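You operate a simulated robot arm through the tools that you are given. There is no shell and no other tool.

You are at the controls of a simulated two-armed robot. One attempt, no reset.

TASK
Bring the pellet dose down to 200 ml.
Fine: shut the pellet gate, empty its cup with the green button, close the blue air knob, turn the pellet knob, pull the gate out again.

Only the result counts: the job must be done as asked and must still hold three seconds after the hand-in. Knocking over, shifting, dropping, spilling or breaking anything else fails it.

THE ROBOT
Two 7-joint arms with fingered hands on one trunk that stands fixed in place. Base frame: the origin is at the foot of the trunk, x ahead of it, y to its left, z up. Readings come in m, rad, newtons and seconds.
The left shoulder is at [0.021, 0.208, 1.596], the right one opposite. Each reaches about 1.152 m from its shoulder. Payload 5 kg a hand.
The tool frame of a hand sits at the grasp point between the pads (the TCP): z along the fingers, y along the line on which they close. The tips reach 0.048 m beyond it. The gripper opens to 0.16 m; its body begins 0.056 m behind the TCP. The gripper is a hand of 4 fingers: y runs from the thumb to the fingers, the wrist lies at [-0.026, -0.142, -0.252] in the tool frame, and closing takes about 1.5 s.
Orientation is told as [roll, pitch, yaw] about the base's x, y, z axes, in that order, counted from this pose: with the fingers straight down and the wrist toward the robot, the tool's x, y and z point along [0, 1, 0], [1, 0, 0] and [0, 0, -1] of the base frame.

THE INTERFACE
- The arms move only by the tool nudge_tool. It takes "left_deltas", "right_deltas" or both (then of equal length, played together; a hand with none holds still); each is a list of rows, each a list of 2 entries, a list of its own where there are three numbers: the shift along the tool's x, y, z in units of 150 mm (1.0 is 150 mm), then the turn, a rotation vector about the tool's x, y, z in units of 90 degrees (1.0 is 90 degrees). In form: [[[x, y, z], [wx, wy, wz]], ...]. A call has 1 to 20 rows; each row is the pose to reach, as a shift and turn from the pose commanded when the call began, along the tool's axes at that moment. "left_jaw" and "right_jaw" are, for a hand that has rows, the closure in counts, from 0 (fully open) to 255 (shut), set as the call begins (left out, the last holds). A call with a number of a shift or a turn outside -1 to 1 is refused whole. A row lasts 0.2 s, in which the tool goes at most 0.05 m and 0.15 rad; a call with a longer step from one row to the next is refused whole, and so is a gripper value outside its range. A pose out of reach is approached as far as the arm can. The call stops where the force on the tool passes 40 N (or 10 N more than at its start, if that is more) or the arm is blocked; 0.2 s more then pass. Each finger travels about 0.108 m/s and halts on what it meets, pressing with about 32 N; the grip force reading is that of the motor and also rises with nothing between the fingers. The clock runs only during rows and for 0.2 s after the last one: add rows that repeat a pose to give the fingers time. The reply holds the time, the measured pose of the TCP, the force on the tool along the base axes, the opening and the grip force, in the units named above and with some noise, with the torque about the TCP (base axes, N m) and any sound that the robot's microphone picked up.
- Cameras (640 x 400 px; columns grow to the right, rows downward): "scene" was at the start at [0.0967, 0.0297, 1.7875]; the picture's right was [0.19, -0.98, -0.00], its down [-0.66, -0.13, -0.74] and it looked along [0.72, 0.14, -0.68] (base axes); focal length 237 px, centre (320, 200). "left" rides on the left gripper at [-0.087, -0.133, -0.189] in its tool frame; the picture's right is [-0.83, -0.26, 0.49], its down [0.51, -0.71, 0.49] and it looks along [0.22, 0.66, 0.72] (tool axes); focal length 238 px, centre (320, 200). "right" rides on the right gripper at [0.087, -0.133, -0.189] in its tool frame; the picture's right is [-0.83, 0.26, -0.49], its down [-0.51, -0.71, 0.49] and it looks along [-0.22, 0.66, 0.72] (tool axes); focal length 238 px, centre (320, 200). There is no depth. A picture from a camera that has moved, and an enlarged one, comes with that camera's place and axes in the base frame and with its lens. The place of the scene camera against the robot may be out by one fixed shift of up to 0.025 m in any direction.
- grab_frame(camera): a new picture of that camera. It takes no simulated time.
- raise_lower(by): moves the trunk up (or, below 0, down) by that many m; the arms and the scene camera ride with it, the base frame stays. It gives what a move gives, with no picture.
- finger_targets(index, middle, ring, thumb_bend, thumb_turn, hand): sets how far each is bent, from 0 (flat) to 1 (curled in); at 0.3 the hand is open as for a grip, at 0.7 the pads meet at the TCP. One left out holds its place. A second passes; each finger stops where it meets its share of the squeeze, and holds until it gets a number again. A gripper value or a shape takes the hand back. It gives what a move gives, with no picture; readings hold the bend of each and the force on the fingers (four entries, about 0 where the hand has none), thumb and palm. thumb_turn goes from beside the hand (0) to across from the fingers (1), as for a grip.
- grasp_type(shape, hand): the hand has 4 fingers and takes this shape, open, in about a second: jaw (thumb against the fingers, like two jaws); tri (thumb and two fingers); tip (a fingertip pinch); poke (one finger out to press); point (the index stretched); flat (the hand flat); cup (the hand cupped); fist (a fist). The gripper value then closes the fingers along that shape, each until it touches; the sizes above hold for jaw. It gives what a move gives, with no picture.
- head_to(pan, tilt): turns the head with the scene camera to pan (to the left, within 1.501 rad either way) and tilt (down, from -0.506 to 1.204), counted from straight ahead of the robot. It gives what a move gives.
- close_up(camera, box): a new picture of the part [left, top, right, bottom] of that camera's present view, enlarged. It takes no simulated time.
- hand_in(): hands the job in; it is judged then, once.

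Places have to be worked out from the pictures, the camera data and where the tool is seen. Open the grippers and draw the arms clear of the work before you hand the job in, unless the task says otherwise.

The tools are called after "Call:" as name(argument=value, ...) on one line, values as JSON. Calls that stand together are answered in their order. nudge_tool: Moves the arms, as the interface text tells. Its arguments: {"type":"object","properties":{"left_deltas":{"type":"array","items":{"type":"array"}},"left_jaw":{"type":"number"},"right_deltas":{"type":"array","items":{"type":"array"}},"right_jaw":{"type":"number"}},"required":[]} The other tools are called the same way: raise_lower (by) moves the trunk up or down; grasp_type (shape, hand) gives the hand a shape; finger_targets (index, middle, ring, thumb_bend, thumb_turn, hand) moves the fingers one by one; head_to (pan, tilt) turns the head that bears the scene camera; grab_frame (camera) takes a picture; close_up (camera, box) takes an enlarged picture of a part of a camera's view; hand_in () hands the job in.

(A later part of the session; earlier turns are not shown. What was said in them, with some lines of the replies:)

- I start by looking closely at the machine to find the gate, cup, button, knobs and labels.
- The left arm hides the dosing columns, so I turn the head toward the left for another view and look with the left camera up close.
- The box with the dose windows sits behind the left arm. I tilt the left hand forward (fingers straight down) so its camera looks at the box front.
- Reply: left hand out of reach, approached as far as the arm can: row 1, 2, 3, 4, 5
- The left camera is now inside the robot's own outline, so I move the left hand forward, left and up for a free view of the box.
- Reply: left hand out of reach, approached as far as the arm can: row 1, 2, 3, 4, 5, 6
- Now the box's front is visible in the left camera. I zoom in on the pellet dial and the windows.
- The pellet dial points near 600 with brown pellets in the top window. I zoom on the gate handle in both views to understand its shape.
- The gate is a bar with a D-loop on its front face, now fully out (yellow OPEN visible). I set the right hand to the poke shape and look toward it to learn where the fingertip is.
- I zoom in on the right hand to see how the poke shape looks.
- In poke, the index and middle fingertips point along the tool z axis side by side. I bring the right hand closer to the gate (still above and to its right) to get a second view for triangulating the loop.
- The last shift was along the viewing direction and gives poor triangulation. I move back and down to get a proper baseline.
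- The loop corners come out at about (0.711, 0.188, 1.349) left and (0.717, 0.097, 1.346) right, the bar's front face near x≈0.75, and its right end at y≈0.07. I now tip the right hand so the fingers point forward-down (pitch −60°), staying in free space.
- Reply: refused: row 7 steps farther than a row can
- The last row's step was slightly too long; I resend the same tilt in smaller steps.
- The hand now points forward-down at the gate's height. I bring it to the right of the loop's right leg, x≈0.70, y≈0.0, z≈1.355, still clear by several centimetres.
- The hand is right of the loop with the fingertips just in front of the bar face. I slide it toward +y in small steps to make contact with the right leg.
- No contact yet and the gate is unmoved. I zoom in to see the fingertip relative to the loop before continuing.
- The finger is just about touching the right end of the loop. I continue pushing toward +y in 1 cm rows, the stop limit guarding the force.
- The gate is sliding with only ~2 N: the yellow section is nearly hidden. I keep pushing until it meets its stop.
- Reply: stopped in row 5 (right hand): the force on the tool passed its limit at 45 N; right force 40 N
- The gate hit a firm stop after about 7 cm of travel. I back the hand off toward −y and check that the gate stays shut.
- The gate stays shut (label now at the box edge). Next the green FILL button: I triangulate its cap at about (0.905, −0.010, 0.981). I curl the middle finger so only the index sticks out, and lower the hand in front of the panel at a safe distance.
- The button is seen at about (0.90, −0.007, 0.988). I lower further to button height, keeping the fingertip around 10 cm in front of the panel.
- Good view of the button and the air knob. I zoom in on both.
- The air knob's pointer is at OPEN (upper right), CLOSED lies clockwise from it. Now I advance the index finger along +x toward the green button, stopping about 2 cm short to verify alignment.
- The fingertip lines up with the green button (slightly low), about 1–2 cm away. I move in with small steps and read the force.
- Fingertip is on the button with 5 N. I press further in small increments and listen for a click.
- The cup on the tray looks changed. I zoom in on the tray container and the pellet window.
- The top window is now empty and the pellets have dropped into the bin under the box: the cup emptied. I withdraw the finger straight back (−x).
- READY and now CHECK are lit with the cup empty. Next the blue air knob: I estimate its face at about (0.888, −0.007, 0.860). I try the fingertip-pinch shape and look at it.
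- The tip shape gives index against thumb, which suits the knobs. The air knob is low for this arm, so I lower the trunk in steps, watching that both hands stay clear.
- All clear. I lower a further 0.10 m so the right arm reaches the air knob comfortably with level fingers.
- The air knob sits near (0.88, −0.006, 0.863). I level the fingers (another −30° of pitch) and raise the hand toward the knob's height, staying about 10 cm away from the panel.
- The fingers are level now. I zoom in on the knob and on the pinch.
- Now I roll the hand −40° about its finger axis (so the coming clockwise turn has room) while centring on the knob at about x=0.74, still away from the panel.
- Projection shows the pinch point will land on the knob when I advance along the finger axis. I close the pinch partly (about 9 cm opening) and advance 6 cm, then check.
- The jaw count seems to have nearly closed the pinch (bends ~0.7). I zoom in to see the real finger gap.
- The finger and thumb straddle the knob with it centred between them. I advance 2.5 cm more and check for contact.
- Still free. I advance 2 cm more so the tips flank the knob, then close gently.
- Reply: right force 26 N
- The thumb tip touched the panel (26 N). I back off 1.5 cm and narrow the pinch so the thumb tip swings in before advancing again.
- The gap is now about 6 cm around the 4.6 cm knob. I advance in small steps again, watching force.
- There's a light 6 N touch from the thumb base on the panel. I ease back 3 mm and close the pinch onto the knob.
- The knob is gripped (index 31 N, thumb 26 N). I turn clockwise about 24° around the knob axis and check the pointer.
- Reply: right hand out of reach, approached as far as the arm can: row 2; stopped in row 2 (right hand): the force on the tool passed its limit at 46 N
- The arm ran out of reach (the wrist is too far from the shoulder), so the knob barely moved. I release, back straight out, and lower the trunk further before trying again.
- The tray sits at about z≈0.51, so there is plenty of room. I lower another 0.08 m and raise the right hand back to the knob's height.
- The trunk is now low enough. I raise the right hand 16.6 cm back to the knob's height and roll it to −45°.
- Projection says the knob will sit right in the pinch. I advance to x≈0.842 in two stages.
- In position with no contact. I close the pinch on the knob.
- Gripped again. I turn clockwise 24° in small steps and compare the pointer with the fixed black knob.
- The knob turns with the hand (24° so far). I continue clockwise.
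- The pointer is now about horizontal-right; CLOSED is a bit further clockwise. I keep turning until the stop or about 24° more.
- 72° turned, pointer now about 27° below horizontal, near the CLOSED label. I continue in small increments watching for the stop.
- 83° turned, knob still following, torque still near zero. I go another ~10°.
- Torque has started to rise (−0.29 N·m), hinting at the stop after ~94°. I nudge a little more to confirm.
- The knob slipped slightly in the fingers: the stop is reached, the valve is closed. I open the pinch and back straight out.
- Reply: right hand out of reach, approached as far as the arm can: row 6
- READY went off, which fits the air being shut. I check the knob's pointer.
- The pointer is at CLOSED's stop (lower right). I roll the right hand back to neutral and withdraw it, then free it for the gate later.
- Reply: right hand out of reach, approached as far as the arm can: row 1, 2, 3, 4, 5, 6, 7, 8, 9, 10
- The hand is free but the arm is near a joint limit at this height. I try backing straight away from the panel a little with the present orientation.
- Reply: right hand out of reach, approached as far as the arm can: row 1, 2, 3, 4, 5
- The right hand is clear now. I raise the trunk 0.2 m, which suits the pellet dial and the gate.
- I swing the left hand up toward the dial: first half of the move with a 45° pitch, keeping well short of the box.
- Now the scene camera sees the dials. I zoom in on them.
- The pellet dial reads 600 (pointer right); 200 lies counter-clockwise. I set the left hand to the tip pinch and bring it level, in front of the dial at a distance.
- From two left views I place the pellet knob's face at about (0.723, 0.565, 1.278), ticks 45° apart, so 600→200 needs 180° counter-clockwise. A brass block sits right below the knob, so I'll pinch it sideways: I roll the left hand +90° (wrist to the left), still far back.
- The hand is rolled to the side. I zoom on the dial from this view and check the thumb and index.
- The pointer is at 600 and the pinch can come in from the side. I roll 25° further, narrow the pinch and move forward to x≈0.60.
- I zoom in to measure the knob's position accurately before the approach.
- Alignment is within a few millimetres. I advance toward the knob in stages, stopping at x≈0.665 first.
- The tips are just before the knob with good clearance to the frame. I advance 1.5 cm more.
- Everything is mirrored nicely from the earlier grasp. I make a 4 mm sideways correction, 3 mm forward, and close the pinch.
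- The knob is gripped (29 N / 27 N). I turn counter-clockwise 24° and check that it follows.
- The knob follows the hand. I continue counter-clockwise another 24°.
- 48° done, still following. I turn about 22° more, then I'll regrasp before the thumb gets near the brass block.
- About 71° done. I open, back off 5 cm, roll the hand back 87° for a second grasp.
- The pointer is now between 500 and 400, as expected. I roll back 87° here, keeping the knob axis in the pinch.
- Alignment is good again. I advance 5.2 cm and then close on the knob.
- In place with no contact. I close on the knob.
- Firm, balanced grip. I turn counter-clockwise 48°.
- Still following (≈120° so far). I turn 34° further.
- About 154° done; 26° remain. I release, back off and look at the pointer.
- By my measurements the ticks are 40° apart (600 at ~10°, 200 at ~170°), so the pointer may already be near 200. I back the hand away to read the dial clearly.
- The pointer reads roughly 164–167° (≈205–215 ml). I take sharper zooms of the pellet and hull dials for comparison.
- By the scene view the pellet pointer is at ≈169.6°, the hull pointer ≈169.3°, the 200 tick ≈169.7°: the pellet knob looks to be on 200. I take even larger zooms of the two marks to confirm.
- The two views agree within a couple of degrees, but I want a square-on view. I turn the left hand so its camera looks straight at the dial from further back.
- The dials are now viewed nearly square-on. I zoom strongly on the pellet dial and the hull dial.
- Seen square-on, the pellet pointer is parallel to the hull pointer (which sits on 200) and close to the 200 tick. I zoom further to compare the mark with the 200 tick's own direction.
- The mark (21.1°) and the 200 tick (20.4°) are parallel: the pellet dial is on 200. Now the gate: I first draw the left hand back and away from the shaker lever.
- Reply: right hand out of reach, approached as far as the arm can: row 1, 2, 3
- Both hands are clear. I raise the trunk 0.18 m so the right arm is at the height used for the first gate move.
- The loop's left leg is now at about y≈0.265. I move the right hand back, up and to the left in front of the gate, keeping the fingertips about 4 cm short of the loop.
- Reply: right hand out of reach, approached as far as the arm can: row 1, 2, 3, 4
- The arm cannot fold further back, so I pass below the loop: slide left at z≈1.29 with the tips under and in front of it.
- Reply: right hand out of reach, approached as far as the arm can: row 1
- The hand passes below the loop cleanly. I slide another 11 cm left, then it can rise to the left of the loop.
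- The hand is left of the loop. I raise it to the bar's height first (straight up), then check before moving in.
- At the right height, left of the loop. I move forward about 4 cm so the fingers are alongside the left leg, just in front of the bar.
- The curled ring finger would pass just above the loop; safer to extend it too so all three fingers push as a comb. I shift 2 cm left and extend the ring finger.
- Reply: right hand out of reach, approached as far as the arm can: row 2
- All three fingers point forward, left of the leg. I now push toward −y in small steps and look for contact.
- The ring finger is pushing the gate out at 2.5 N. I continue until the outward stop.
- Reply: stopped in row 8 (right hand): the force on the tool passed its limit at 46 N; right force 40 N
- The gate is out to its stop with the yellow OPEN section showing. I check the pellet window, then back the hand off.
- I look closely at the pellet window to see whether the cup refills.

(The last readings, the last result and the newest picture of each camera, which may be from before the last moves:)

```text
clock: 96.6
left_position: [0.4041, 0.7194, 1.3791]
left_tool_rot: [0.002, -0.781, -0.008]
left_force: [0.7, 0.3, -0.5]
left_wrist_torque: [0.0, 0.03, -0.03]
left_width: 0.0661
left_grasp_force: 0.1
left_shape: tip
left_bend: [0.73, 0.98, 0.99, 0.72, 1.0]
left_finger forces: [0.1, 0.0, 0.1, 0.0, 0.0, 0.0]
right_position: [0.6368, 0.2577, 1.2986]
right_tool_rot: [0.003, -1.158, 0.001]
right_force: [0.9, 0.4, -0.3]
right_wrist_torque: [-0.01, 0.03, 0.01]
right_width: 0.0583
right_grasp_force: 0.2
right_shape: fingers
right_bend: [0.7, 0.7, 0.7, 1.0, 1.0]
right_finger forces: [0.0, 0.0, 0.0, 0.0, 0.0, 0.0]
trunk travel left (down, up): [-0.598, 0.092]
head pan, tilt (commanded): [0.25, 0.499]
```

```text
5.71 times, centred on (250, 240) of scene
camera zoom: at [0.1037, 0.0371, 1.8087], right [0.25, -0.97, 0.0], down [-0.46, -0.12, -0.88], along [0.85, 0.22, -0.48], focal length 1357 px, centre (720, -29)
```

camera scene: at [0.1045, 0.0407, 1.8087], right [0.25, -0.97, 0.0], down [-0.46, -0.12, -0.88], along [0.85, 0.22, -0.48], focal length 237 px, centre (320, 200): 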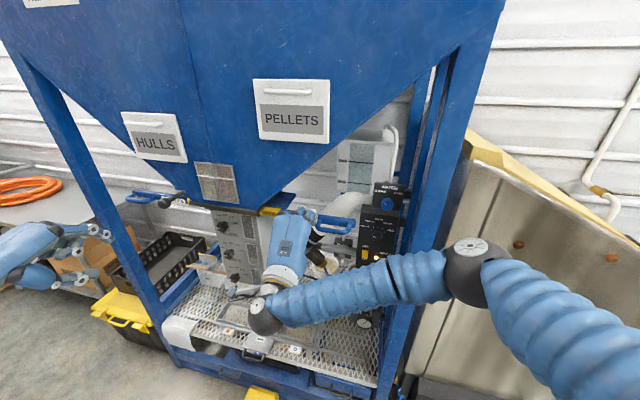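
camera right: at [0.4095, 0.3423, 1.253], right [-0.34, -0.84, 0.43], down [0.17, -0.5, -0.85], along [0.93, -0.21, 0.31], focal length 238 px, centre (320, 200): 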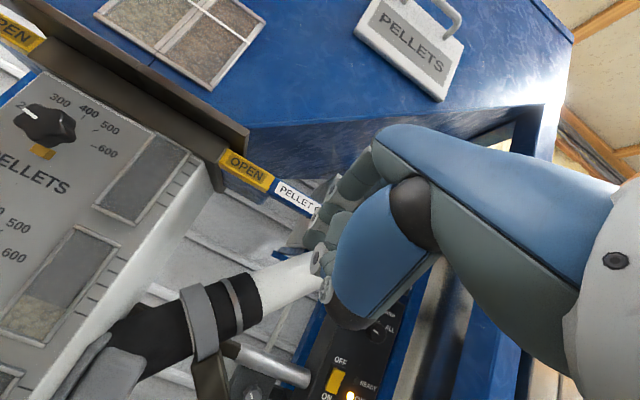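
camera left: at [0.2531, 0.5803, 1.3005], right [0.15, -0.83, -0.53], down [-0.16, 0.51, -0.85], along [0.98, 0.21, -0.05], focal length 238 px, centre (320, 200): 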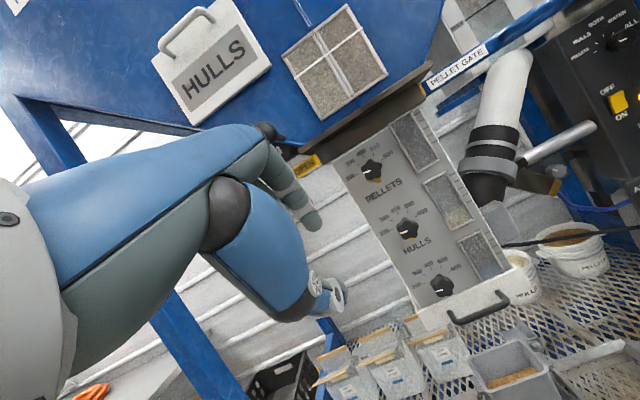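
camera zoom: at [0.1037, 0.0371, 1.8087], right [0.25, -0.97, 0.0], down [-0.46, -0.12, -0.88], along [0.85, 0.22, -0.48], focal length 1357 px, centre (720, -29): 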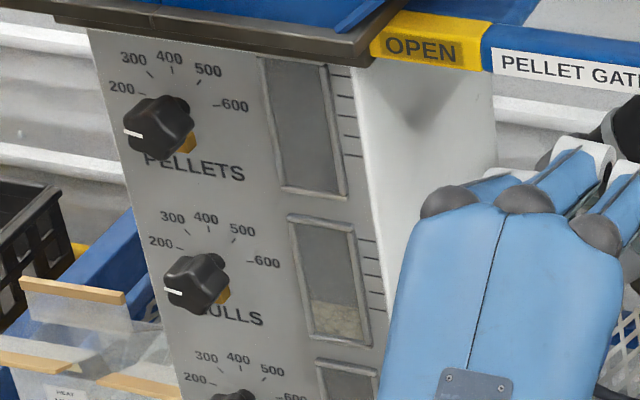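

The window still shows empty, only a second after opening; it may fill with time. I withdraw the right hand below the loop and to the right meanwhile.

Call:
nudge_tool(right_deltas=[[[0, -0.18, 0.08], [0, 0, 0]], [[0, -0.366, 0.16], [0, 0, 0]], [[-0.3, -0.4, 0.16], [0, 0, 0]], [[-0.6, -0.4, 0.16], [0, 0, 0]], [[-0.9, -0.4, 0.16], [0, 0, 0]], [[-1.0, -0.4, 0.16], [0, 0, 0]]])

Call:
nudge_tool(right_deltas=[[[-0.3, 0, 0], [0, 0, 0]], [[-0.6, 0, 0], [0, 0, 0]], [[-0.9, 0, 0], [0, 0, 0]], [[-1.0, 0, 0], [0, 0, 0]]])

Call:
grab_frame(camera="scene")

Call:
close_up(camera="scene", box=[200, 190, 340, 290])

```text
clock: 98.0
left_position: [0.4021, 0.7212, 1.3789]
left_tool_rot: [-0.001, -0.781, -0.006]
left_force: [-0.7, 0.0, -0.4]
left_wrist_torque: [-0.05, -0.03, -0.01]
left_width: 0.0661
left_grasp_force: 0.1
left_shape: tip
left_bend: [0.73, 0.98, 0.99, 0.72, 1.0]
left_finger forces: [0.0, 0.0, 0.0, 0.0, 0.1, 0.0]
right_position: [0.631, 0.111, 1.2338]
right_tool_rot: [0.004, -1.16, 0.004]
right_force: [-0.4, 0.3, -0.3]
right_wrist_torque: [-0.05, 0.01, -0.1]
right_width: 0.0584
right_grasp_force: 0.0
right_shape: fingers
right_bend: [0.7, 0.7, 0.7, 1.0, 1.0]
right_finger forces: [0.0, 0.0, 0.0, 0.0, 0.0, 0.0]
trunk travel left (down, up): [-0.598, 0.092]
head pan, tilt (commanded): [0.25, 0.499]
```

```text
clock: 99.0
left_position: [0.4024, 0.7178, 1.3792]
left_tool_rot: [0.0, -0.782, -0.009]
left_force: [0.0, 0.3, -0.4]
left_wrist_torque: [0.0, 0.07, 0.03]
left_width: 0.0659
left_grasp_force: 0.0
left_shape: tip
left_bend: [0.73, 0.98, 0.99, 0.72, 1.0]
left_finger forces: [0.0, 0.1, 0.1, 0.0, 0.0, 0.0]
right_position: [0.6313, -0.043, 1.234]
right_tool_rot: [0.004, -1.157, 0.003]
right_force: [-1.0, -0.8, 0.4]
right_wrist_torque: [0.0, -0.01, 0.02]
right_width: 0.0579
right_grasp_force: 0.0
right_shape: fingers
right_bend: [0.7, 0.7, 0.7, 1.0, 1.0]
right_finger forces: [0.1, 0.0, 0.0, 0.1, 0.0, 0.0]
trunk travel left (down, up): [-0.598, 0.092]
head pan, tilt (commanded): [0.25, 0.499]
```

```text
taken
camera scene: at [0.1029, 0.0363, 1.8088], right [0.25, -0.97, 0.0], down [-0.46, -0.12, -0.88], along [0.85, 0.22, -0.48], focal length 237 px, centre (320, 200)
```

scene: 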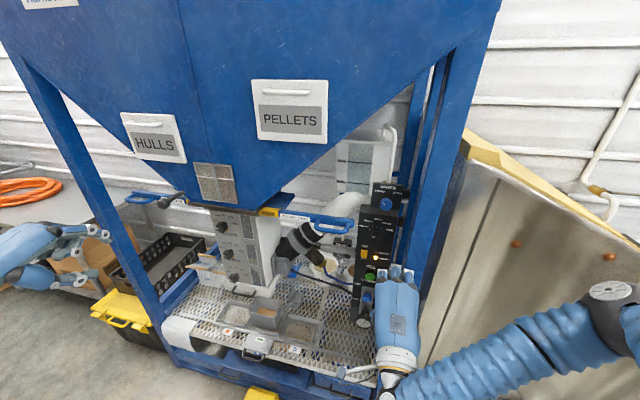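

```text
4.00 times, centred on (270, 240) of scene
camera zoom: at [0.1029, 0.0363, 1.8088], right [0.25, -0.97, 0.0], down [-0.46, -0.12, -0.88], along [0.85, 0.22, -0.48], focal length 950 px, centre (520, 40)
```

zoom: 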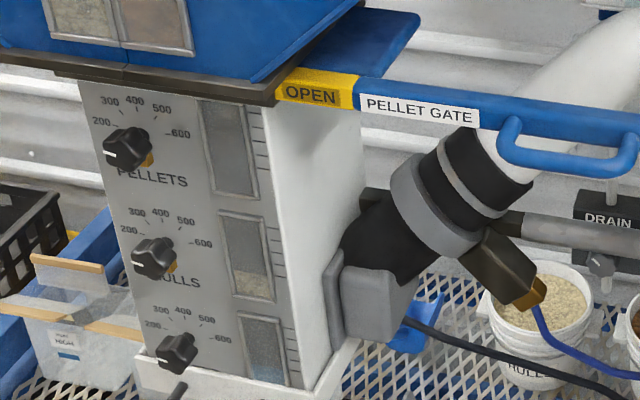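

The cup window still looks empty. I zoom in on the gate's open section, the lights and the window to understand.

Call:
close_up(camera="scene", box=[240, 195, 350, 245])

Call:
close_up(camera="scene", box=[345, 175, 420, 325])

Call:
close_up(camera="scene", box=[240, 208, 274, 248])

Call:
grab_frame(camera="right")

```text
5.82 times, centred on (295, 220) of scene
camera zoom: at [0.1029, 0.0363, 1.8088], right [0.25, -0.97, 0.0], down [-0.46, -0.12, -0.88], along [0.85, 0.22, -0.48], focal length 1381 px, centre (466, 84)
```

zoom: 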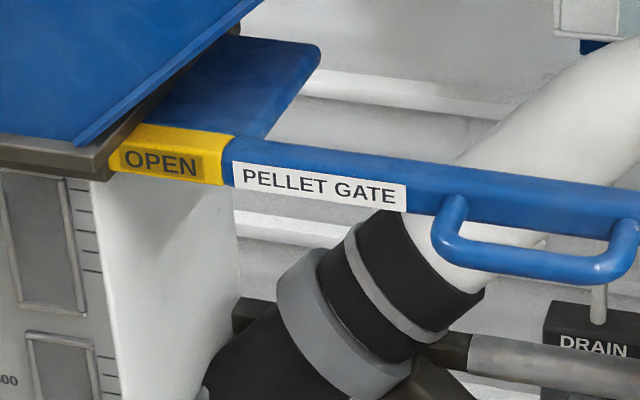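

```text
2.67 times, centred on (382, 250) of scene
camera zoom: at [0.1029, 0.0363, 1.8088], right [0.25, -0.97, 0.0], down [-0.46, -0.12, -0.88], along [0.85, 0.22, -0.48], focal length 633 px, centre (153, 67)
```

zoom: 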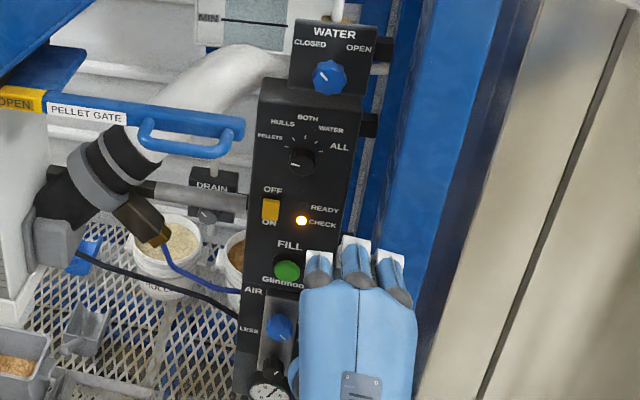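

```text
10.00 times, centred on (257, 228) of scene
camera zoom: at [0.1029, 0.0363, 1.8088], right [0.25, -0.97, 0.0], down [-0.46, -0.12, -0.88], along [0.85, 0.22, -0.48], focal length 2374 px, centre (950, -80)
```

zoom: 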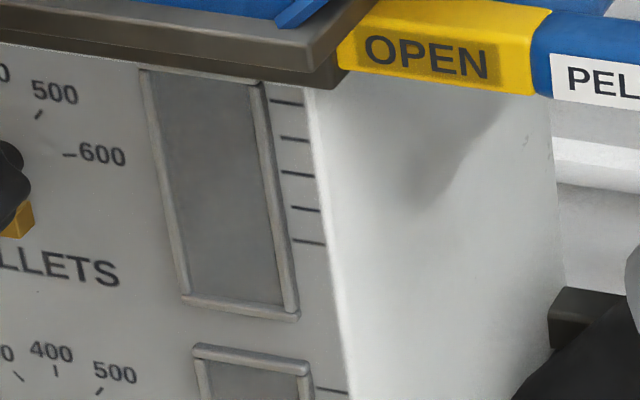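

```text
taken
camera right: at [0.4039, 0.0415, 1.1885], right [-0.34, -0.84, 0.43], down [0.17, -0.5, -0.85], along [0.93, -0.21, 0.31], focal length 238 px, centre (320, 200)
```

right: 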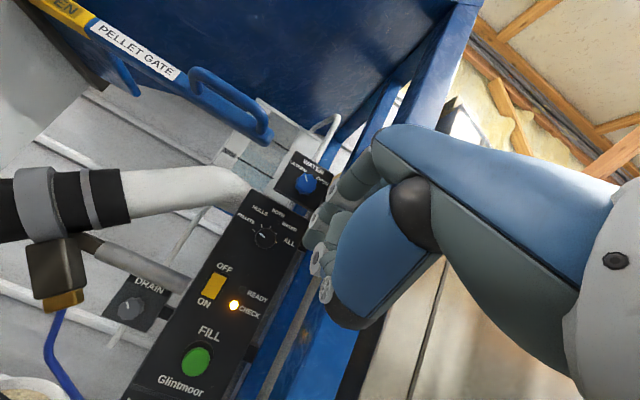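

The gate is at its full-out position, but the cup hasn't visibly filled and CHECK is lit. I wait a few seconds with the arms still and look again.

Call:
nudge_tool(right_deltas=[[[0, 0, 0], [0, 0, 0]], [[0, 0, 0], [0, 0, 0]], [[0, 0, 0], [0, 0, 0]], [[0, 0, 0], [0, 0, 0]], [[0, 0, 0], [0, 0, 0]], [[0, 0, 0], [0, 0, 0]], [[0, 0, 0], [0, 0, 0]], [[0, 0, 0], [0, 0, 0]], [[0, 0, 0], [0, 0, 0]], [[0, 0, 0], [0, 0, 0]], [[0, 0, 0], [0, 0, 0]], [[0, 0, 0], [0, 0, 0]], [[0, 0, 0], [0, 0, 0]], [[0, 0, 0], [0, 0, 0]], [[0, 0, 0], [0, 0, 0]], [[0, 0, 0], [0, 0, 0]], [[0, 0, 0], [0, 0, 0]], [[0, 0, 0], [0, 0, 0]], [[0, 0, 0], [0, 0, 0]], [[0, 0, 0], [0, 0, 0]]])

Call:
close_up(camera="scene", box=[200, 190, 340, 290])

Call:
close_up(camera="scene", box=[190, 150, 290, 220])

```text
clock: 103.2
left_position: [0.4029, 0.7201, 1.3791]
left_tool_rot: [0.001, -0.78, -0.009]
left_force: [-0.2, -0.4, 0.1]
left_wrist_torque: [0.02, -0.01, 0.0]
left_width: 0.0659
left_grasp_force: 0.0
left_shape: tip
left_bend: [0.73, 0.98, 0.99, 0.72, 1.0]
left_finger forces: [0.0, 0.0, 0.0, 0.1, 0.0, 0.1]
right_position: [0.6302, -0.0432, 1.2336]
right_tool_rot: [0.004, -1.157, 0.004]
right_force: [0.1, 0.1, 0.4]
right_wrist_torque: [-0.02, -0.04, -0.02]
right_width: 0.0582
right_grasp_force: 0.0
right_shape: fingers
right_bend: [0.7, 0.7, 0.7, 1.0, 1.0]
right_finger forces: [0.0, 0.0, 0.0, 0.0, 0.0, 0.1]
trunk travel left (down, up): [-0.598, 0.092]
head pan, tilt (commanded): [0.25, 0.499]
```

```text
4.00 times, centred on (270, 240) of scene
camera zoom: at [0.1031, 0.0369, 1.8088], right [0.25, -0.97, 0.0], down [-0.46, -0.12, -0.88], along [0.85, 0.22, -0.48], focal length 950 px, centre (520, 40)
```

zoom: 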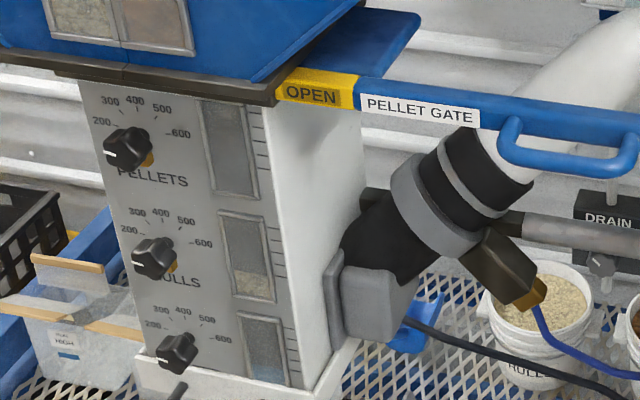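

```text
5.71 times, centred on (240, 185) of scene
camera zoom: at [0.1031, 0.0369, 1.8088], right [0.25, -0.97, 0.0], down [-0.46, -0.12, -0.88], along [0.85, 0.22, -0.48], focal length 1357 px, centre (777, 286)
```

zoom: 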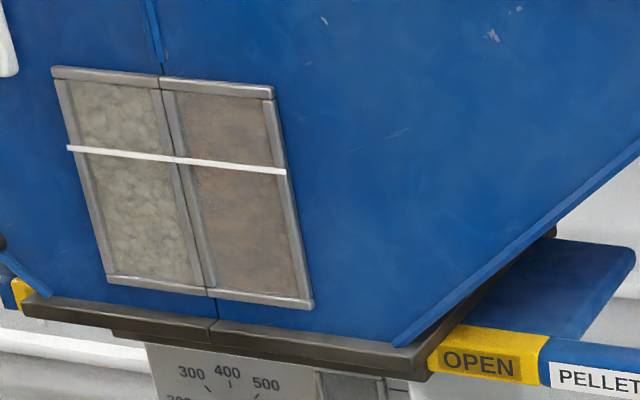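

To check that the gate is as far out as it was at the start, I put the head in the same pose as my early pictures and compare.

Call:
head_to(pan=0.45, tilt=0.6)

Call:
close_up(camera="scene", box=[300, 160, 420, 235])

Call:
close_up(camera="scene", box=[255, 165, 335, 215])

Call:
close_up(camera="scene", box=[240, 160, 400, 260])

```text
clock: 104.0
left_position: [0.4019, 0.7184, 1.3782]
left_tool_rot: [0.0, -0.782, -0.008]
left_force: [1.0, -0.2, -1.2]
left_wrist_torque: [-0.03, -0.01, 0.0]
left_width: 0.0656
left_grasp_force: 0.1
left_shape: tip
left_bend: [0.73, 0.98, 0.99, 0.72, 1.0]
left_finger forces: [0.1, 0.1, 0.0, 0.0, 0.0, 0.1]
right_position: [0.631, -0.0436, 1.2333]
right_tool_rot: [0.004, -1.156, 0.004]
right_force: [0.6, 1.1, -1.1]
right_wrist_torque: [-0.04, -0.05, 0.0]
right_width: 0.058
right_grasp_force: 0.0
right_shape: fingers
right_bend: [0.7, 0.7, 0.7, 1.0, 1.0]
right_finger forces: [0.0, 0.1, 0.0, 0.1, 0.0, 0.1]
trunk travel left (down, up): [-0.598, 0.092]
head pan, tilt (commanded): [0.45, 0.6]
```

```text
5.33 times, centred on (360, 198) of scene
camera zoom: at [0.0945, 0.0528, 1.7997], right [0.43, -0.9, 0.0], down [-0.51, -0.25, -0.83], along [0.74, 0.36, -0.56], focal length 1266 px, centre (107, 213)
```

zoom: 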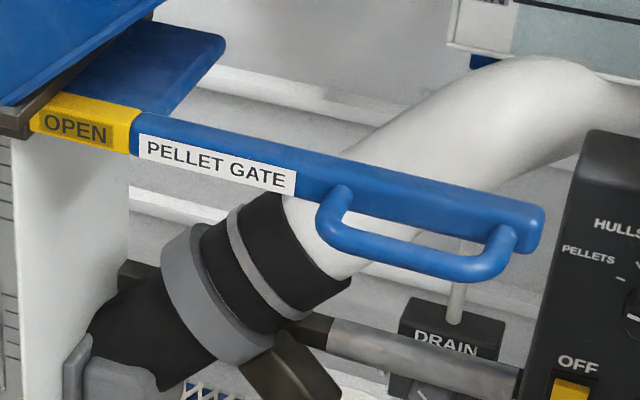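

```text
8.00 times, centred on (295, 190) of scene
camera zoom: at [0.0945, 0.0528, 1.7997], right [0.43, -0.9, 0.0], down [-0.51, -0.25, -0.83], along [0.74, 0.36, -0.56], focal length 1899 px, centre (520, 280)
```

zoom: 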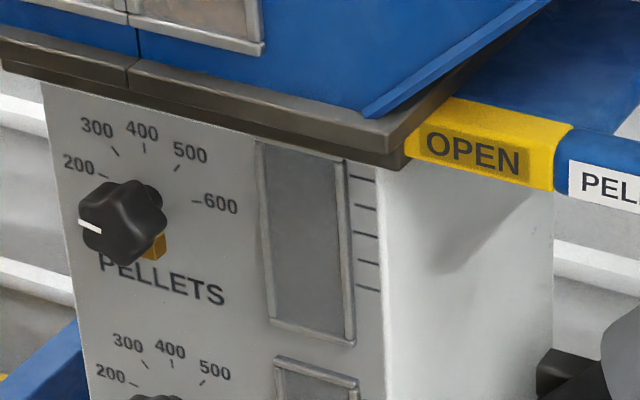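

```text
4.00 times, centred on (320, 210) of scene
camera zoom: at [0.0945, 0.0528, 1.7997], right [0.43, -0.9, 0.0], down [-0.51, -0.25, -0.83], along [0.74, 0.36, -0.56], focal length 950 px, centre (320, 160)
```

zoom: 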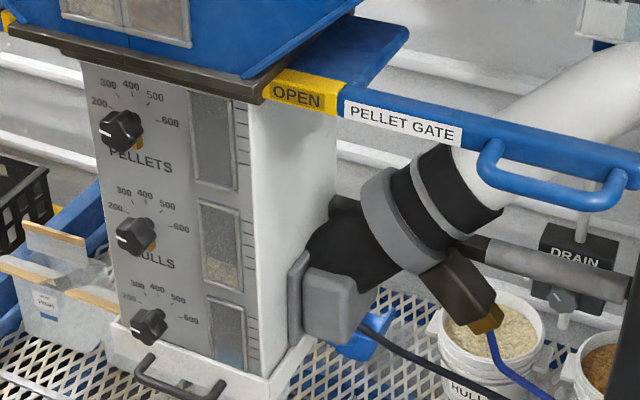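

The gate is pixel-for-pixel where it was at the start, so it is fully out. I check the bin below and the outlet for any unwanted flow, and the air and water knobs.

Call:
close_up(camera="scene", box=[240, 240, 400, 340])

Call:
close_up(camera="scene", box=[370, 150, 490, 330])

Call:
grab_frame(camera="scene")

```text
4.00 times, centred on (320, 290) of scene
camera zoom: at [0.0945, 0.0528, 1.7997], right [0.43, -0.9, 0.0], down [-0.51, -0.25, -0.83], along [0.74, 0.36, -0.56], focal length 950 px, centre (320, -160)
```

zoom: 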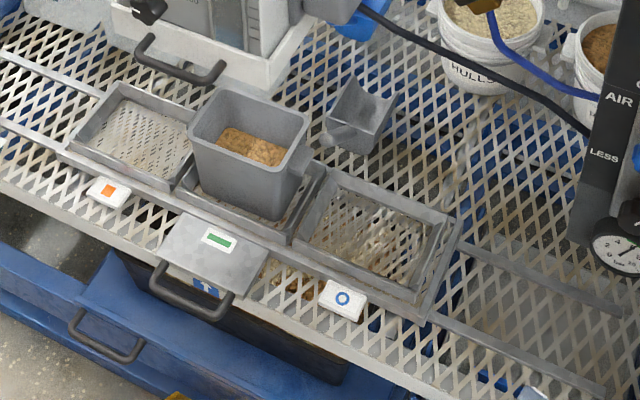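

```text
2.22 times, centred on (430, 240) of scene
camera zoom: at [0.0945, 0.0528, 1.7997], right [0.43, -0.9, 0.0], down [-0.51, -0.25, -0.83], along [0.74, 0.36, -0.56], focal length 528 px, centre (76, 111)
```

zoom: 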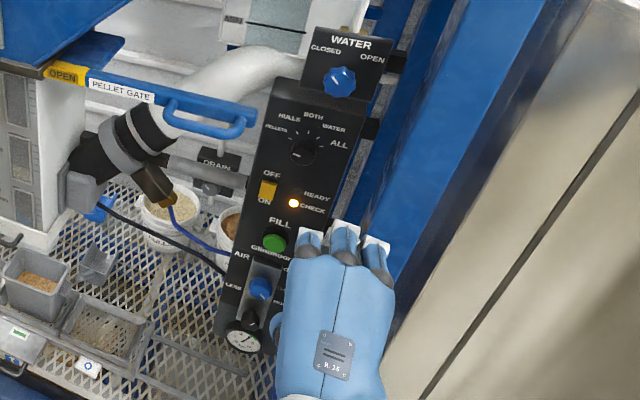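

```text
taken
camera scene: at [0.0945, 0.0528, 1.7997], right [0.43, -0.9, 0.0], down [-0.51, -0.25, -0.83], along [0.74, 0.36, -0.56], focal length 237 px, centre (320, 200)
```

scene: 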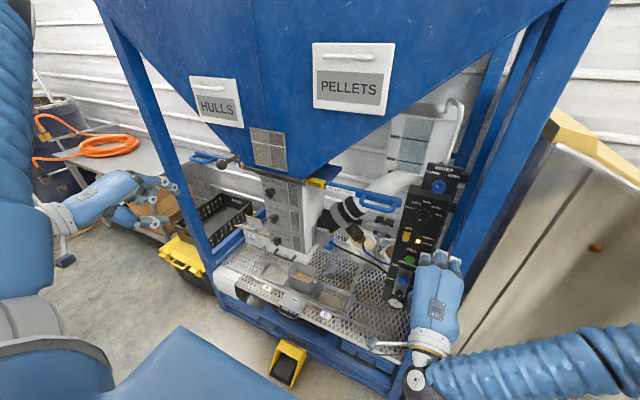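

Nothing is spilling, and water, selector and hull dial are unchanged; the dial reads 200 within my measuring error, the air is closed and the gate is out. I now open both hands and draw the arms clear, starting with the right one moving back, right and up.

Call:
nudge_tool(right_deltas=[[[-0.1, 0.185, -0.118], [0.09, 0, 0]], [[-0.2, 0.37, -0.236], [0.18, 0, 0]], [[-0.3, 0.555, -0.354], [0.27, 0, 0]], [[-0.4, 0.74, -0.471], [0.36, 0, 0]]])

Call:
grasp_type(hand="right", shape="jaw")

Call:
grasp_type(hand="left", shape="jaw")

Call:
grab_frame(camera="scene")

```text
clock: 105.0
left_position: [0.3999, 0.7193, 1.3798]
left_tool_rot: [0.002, -0.781, -0.008]
left_force: [-1.7, -0.6, -0.1]
left_wrist_torque: [0.02, -0.04, 0.05]
left_width: 0.0657
left_grasp_force: 0.0
left_shape: tip
left_bend: [0.73, 0.98, 0.99, 0.72, 1.0]
left_finger forces: [0.0, 0.1, 0.0, 0.0, 0.1, 0.0]
right_position: [0.6101, -0.1022, 1.3632]
right_tool_rot: [0.001, -0.59, 0.006]
right_force: [-1.7, -0.6, -1.2]
right_wrist_torque: [0.07, -0.2, 0.0]
right_width: 0.058
right_grasp_force: 0.1
right_shape: fingers
right_bend: [0.7, 0.7, 0.7, 1.0, 1.0]
right_finger forces: [0.0, 0.1, 0.0, 0.0, 0.0, 0.0]
trunk travel left (down, up): [-0.598, 0.092]
head pan, tilt (commanded): [0.45, 0.6]
```

```text
clock: 105.8
left_position: [0.4007, 0.7194, 1.378]
left_tool_rot: [0.001, -0.782, -0.008]
left_force: [-0.3, -0.2, -0.5]
left_wrist_torque: [0.02, 0.01, -0.03]
left_width: 0.0657
left_grasp_force: 0.0
left_shape: tip
left_bend: [0.73, 0.98, 0.99, 0.72, 1.0]
left_finger forces: [0.0, 0.1, 0.0, 0.1, 0.0, 0.0]
right_position: [0.6099, -0.1028, 1.3614]
right_tool_rot: [0.002, -0.589, 0.006]
right_force: [-16.6, 0.6, -5.9]
right_wrist_torque: [0.18, 0.33, -0.38]
right_width: 0.1555
right_grasp_force: 0.1
right_shape: jaw
right_bend: [0.31, 0.33, 0.33, 0.3, 0.98]
right_finger forces: [1.3, 9.6, 6.3, 0.0, 0.0, 0.1]
trunk travel left (down, up): [-0.598, 0.092]
head pan, tilt (commanded): [0.45, 0.6]
```

```text
clock: 106.8
left_position: [0.3998, 0.7187, 1.3793]
left_tool_rot: [0.001, -0.782, -0.008]
left_force: [1.0, -0.7, 0.2]
left_wrist_torque: [0.0, 0.01, 0.0]
left_width: 0.1594
left_grasp_force: 0.0
left_shape: jaw
left_bend: [0.3, 0.3, 0.3, 0.3, 0.98]
left_finger forces: [0.0, 0.1, 0.0, 0.1, 0.0, 0.0]
right_position: [0.6112, -0.1028, 1.3626]
right_tool_rot: [0.001, -0.594, 0.007]
right_force: [-19.8, 0.7, -5.6]
right_wrist_torque: [0.2, 0.23, -0.47]
right_width: 0.1554
right_grasp_force: 0.1
right_shape: jaw
right_bend: [0.31, 0.34, 0.33, 0.3, 0.98]
right_finger forces: [1.7, 11.1, 7.3, 0.0, 0.0, 0.1]
trunk travel left (down, up): [-0.598, 0.092]
head pan, tilt (commanded): [0.45, 0.6]
```

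```text
taken
camera scene: at [0.0918, 0.0528, 1.7998], right [0.44, -0.9, 0.0], down [-0.51, -0.25, -0.83], along [0.74, 0.36, -0.56], focal length 237 px, centre (320, 200)
```

scene: 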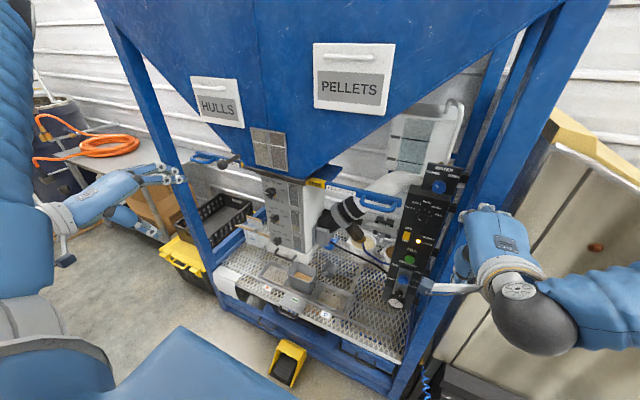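

Opening the right fingers pressed them against the blue post (20 N). I immediately back the right hand off toward the robot.

Call:
nudge_tool(right_deltas=[[[0, -0.15, -0.1], [0, 0, 0]], [[0, -0.33, -0.22], [0, 0, 0]], [[0, -0.5, -0.33], [0, 0, 0]], [[0, -0.66, -0.44], [0, 0, 0]]])

Call:
grab_frame(camera="right")

Call:
grab_frame(camera="scene")

```text
clock: 107.8
left_position: [0.4028, 0.7197, 1.3779]
left_tool_rot: [0.0, -0.781, -0.01]
left_force: [-0.3, 0.8, -0.1]
left_wrist_torque: [0.01, 0.04, -0.01]
left_width: 0.1594
left_grasp_force: 0.1
left_shape: jaw
left_bend: [0.3, 0.3, 0.3, 0.3, 0.98]
left_finger forces: [0.0, 0.0, 0.1, 0.1, 0.0, 0.0]
right_position: [0.5307, -0.0766, 1.3454]
right_tool_rot: [0.0, -0.593, 0.004]
right_force: [0.5, -0.2, 1.4]
right_wrist_torque: [-0.03, 0.05, -0.01]
right_width: 0.1599
right_grasp_force: 0.1
right_shape: jaw
right_bend: [0.3, 0.3, 0.3, 0.3, 0.97]
right_finger forces: [0.0, 0.0, 0.1, 0.1, 0.1, 0.1]
right hand out of reach, approached as far as the arm can: row 3, 4
trunk travel left (down, up): [-0.598, 0.092]
head pan, tilt (commanded): [0.45, 0.6]
```

```text
taken
camera right: at [0.314, 0.0098, 1.4291], right [-0.05, -0.84, 0.55], down [-0.31, -0.51, -0.8], along [0.95, -0.21, -0.23], focal length 238 px, centre (320, 200)
```

right: 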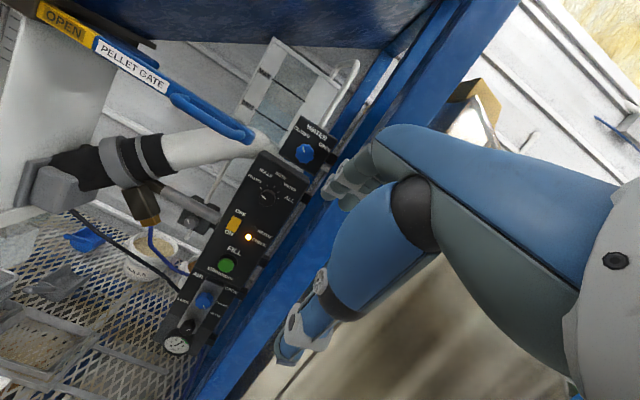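

```text
taken
camera scene: at [0.095, 0.0526, 1.7996], right [0.43, -0.9, 0.0], down [-0.51, -0.25, -0.82], along [0.74, 0.36, -0.57], focal length 237 px, centre (320, 200)
```

scene: 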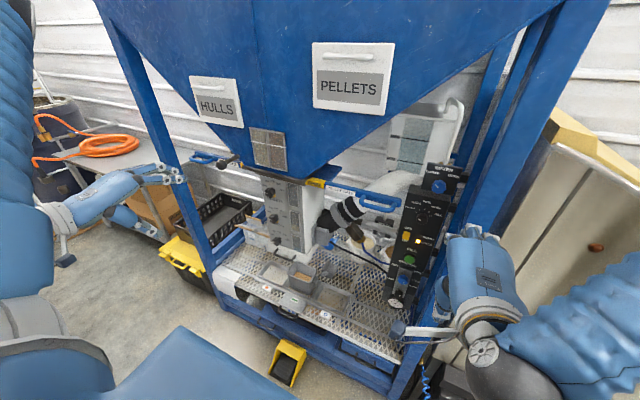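

Free again, no contact. I do a last check of all the controls with zooms: panel, dials and gate.

Call:
close_up(camera="right", box=[150, 110, 340, 360])

Call:
close_up(camera="right", box=[160, 230, 260, 350])

Call:
close_up(camera="right", box=[230, 110, 340, 220])

Call:
close_up(camera="scene", box=[240, 160, 400, 260])

```text
1.60 times, centred on (245, 235) of right
camera zoom: at [0.314, 0.0098, 1.4291], right [-0.05, -0.84, 0.55], down [-0.31, -0.51, -0.8], along [0.95, -0.21, -0.23], focal length 381 px, centre (440, 144)
```

zoom: 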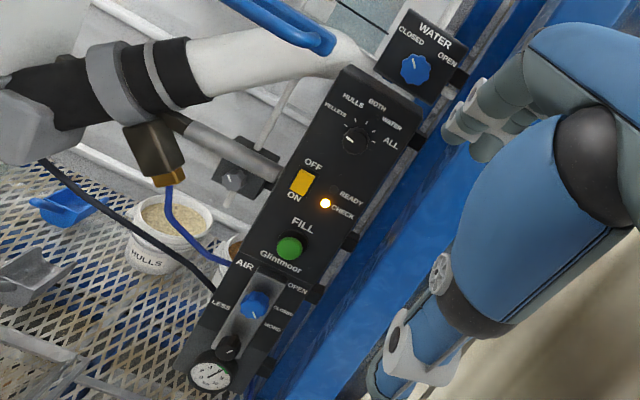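

```text
3.33 times, centred on (210, 290) of right
camera zoom: at [0.314, 0.0098, 1.4291], right [-0.05, -0.84, 0.55], down [-0.31, -0.51, -0.8], along [0.95, -0.21, -0.23], focal length 794 px, centre (687, -100)
```

zoom: 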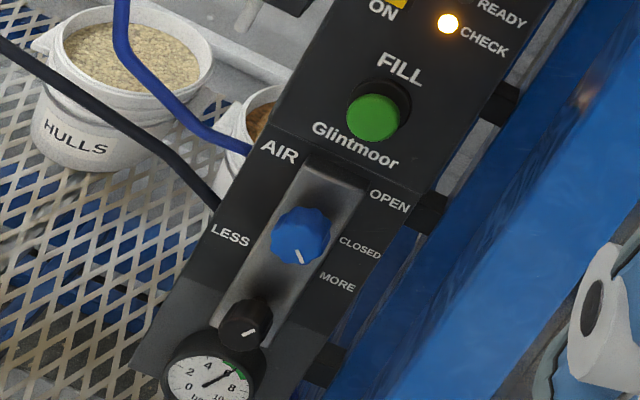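

```text
3.64 times, centred on (285, 165) of right
camera zoom: at [0.314, 0.0098, 1.4291], right [-0.05, -0.84, 0.55], down [-0.31, -0.51, -0.8], along [0.95, -0.21, -0.23], focal length 867 px, centre (447, 327)
```

zoom: 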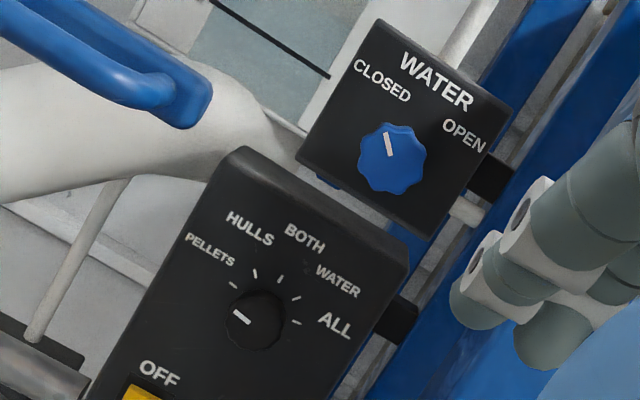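

```text
4.00 times, centred on (320, 210) of scene
camera zoom: at [0.095, 0.0526, 1.7996], right [0.43, -0.9, 0.0], down [-0.51, -0.25, -0.82], along [0.74, 0.36, -0.57], focal length 950 px, centre (320, 160)
```

zoom: 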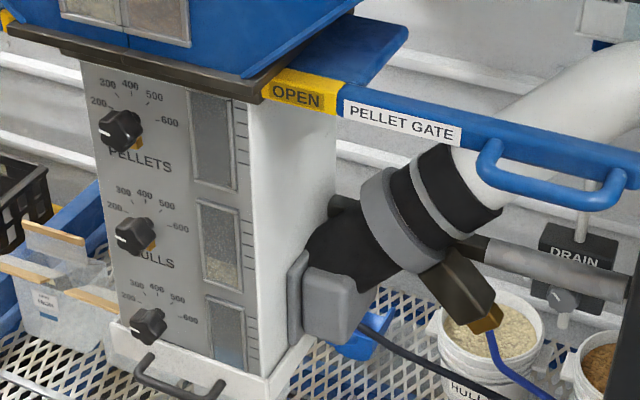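

Everything matches the request: the pellet dial is on 200, the cup has been emptied, the air knob is at its CLOSED stop and READY is off. The gate is fully out with OPEN showing. The hull dial, water knob, selector and switch are unchanged, and both hands are open and clear. The cup window still shows empty with the air shut; I leave it that way, since reopening the air wasn't asked. I hand in.

Call:
hand_in()

```text
The job is handed in.
```

I handed the job in with the pellet dial turned down from 600 to 200 ml; I could read it to within about 3 ml.

- **Gate:** I shut it, and it is now pulled out again to the same position as at the start, with the yellow OPEN section showing.
- **Cup:** the green button emptied it into the bin below, and the pellet window now shows empty.
- **Air:** the blue knob is at its CLOSED stop, and the READY light went out when I closed it.
- **Other controls:** the hull dial, water knob, selector and OFF/ON switch look unchanged.

**Not refilled:** the cup did not refill in the roughly 12 seconds after I pulled the gate out, and the CHECK light is still on. It may need the air open. I left the air closed because your steps did not include reopening it.

**Contact with the frame:** while opening the right hand at the end, its fingers pressed against the blue frame post with about 20 N. I backed off straight away, and nothing appears to have moved.
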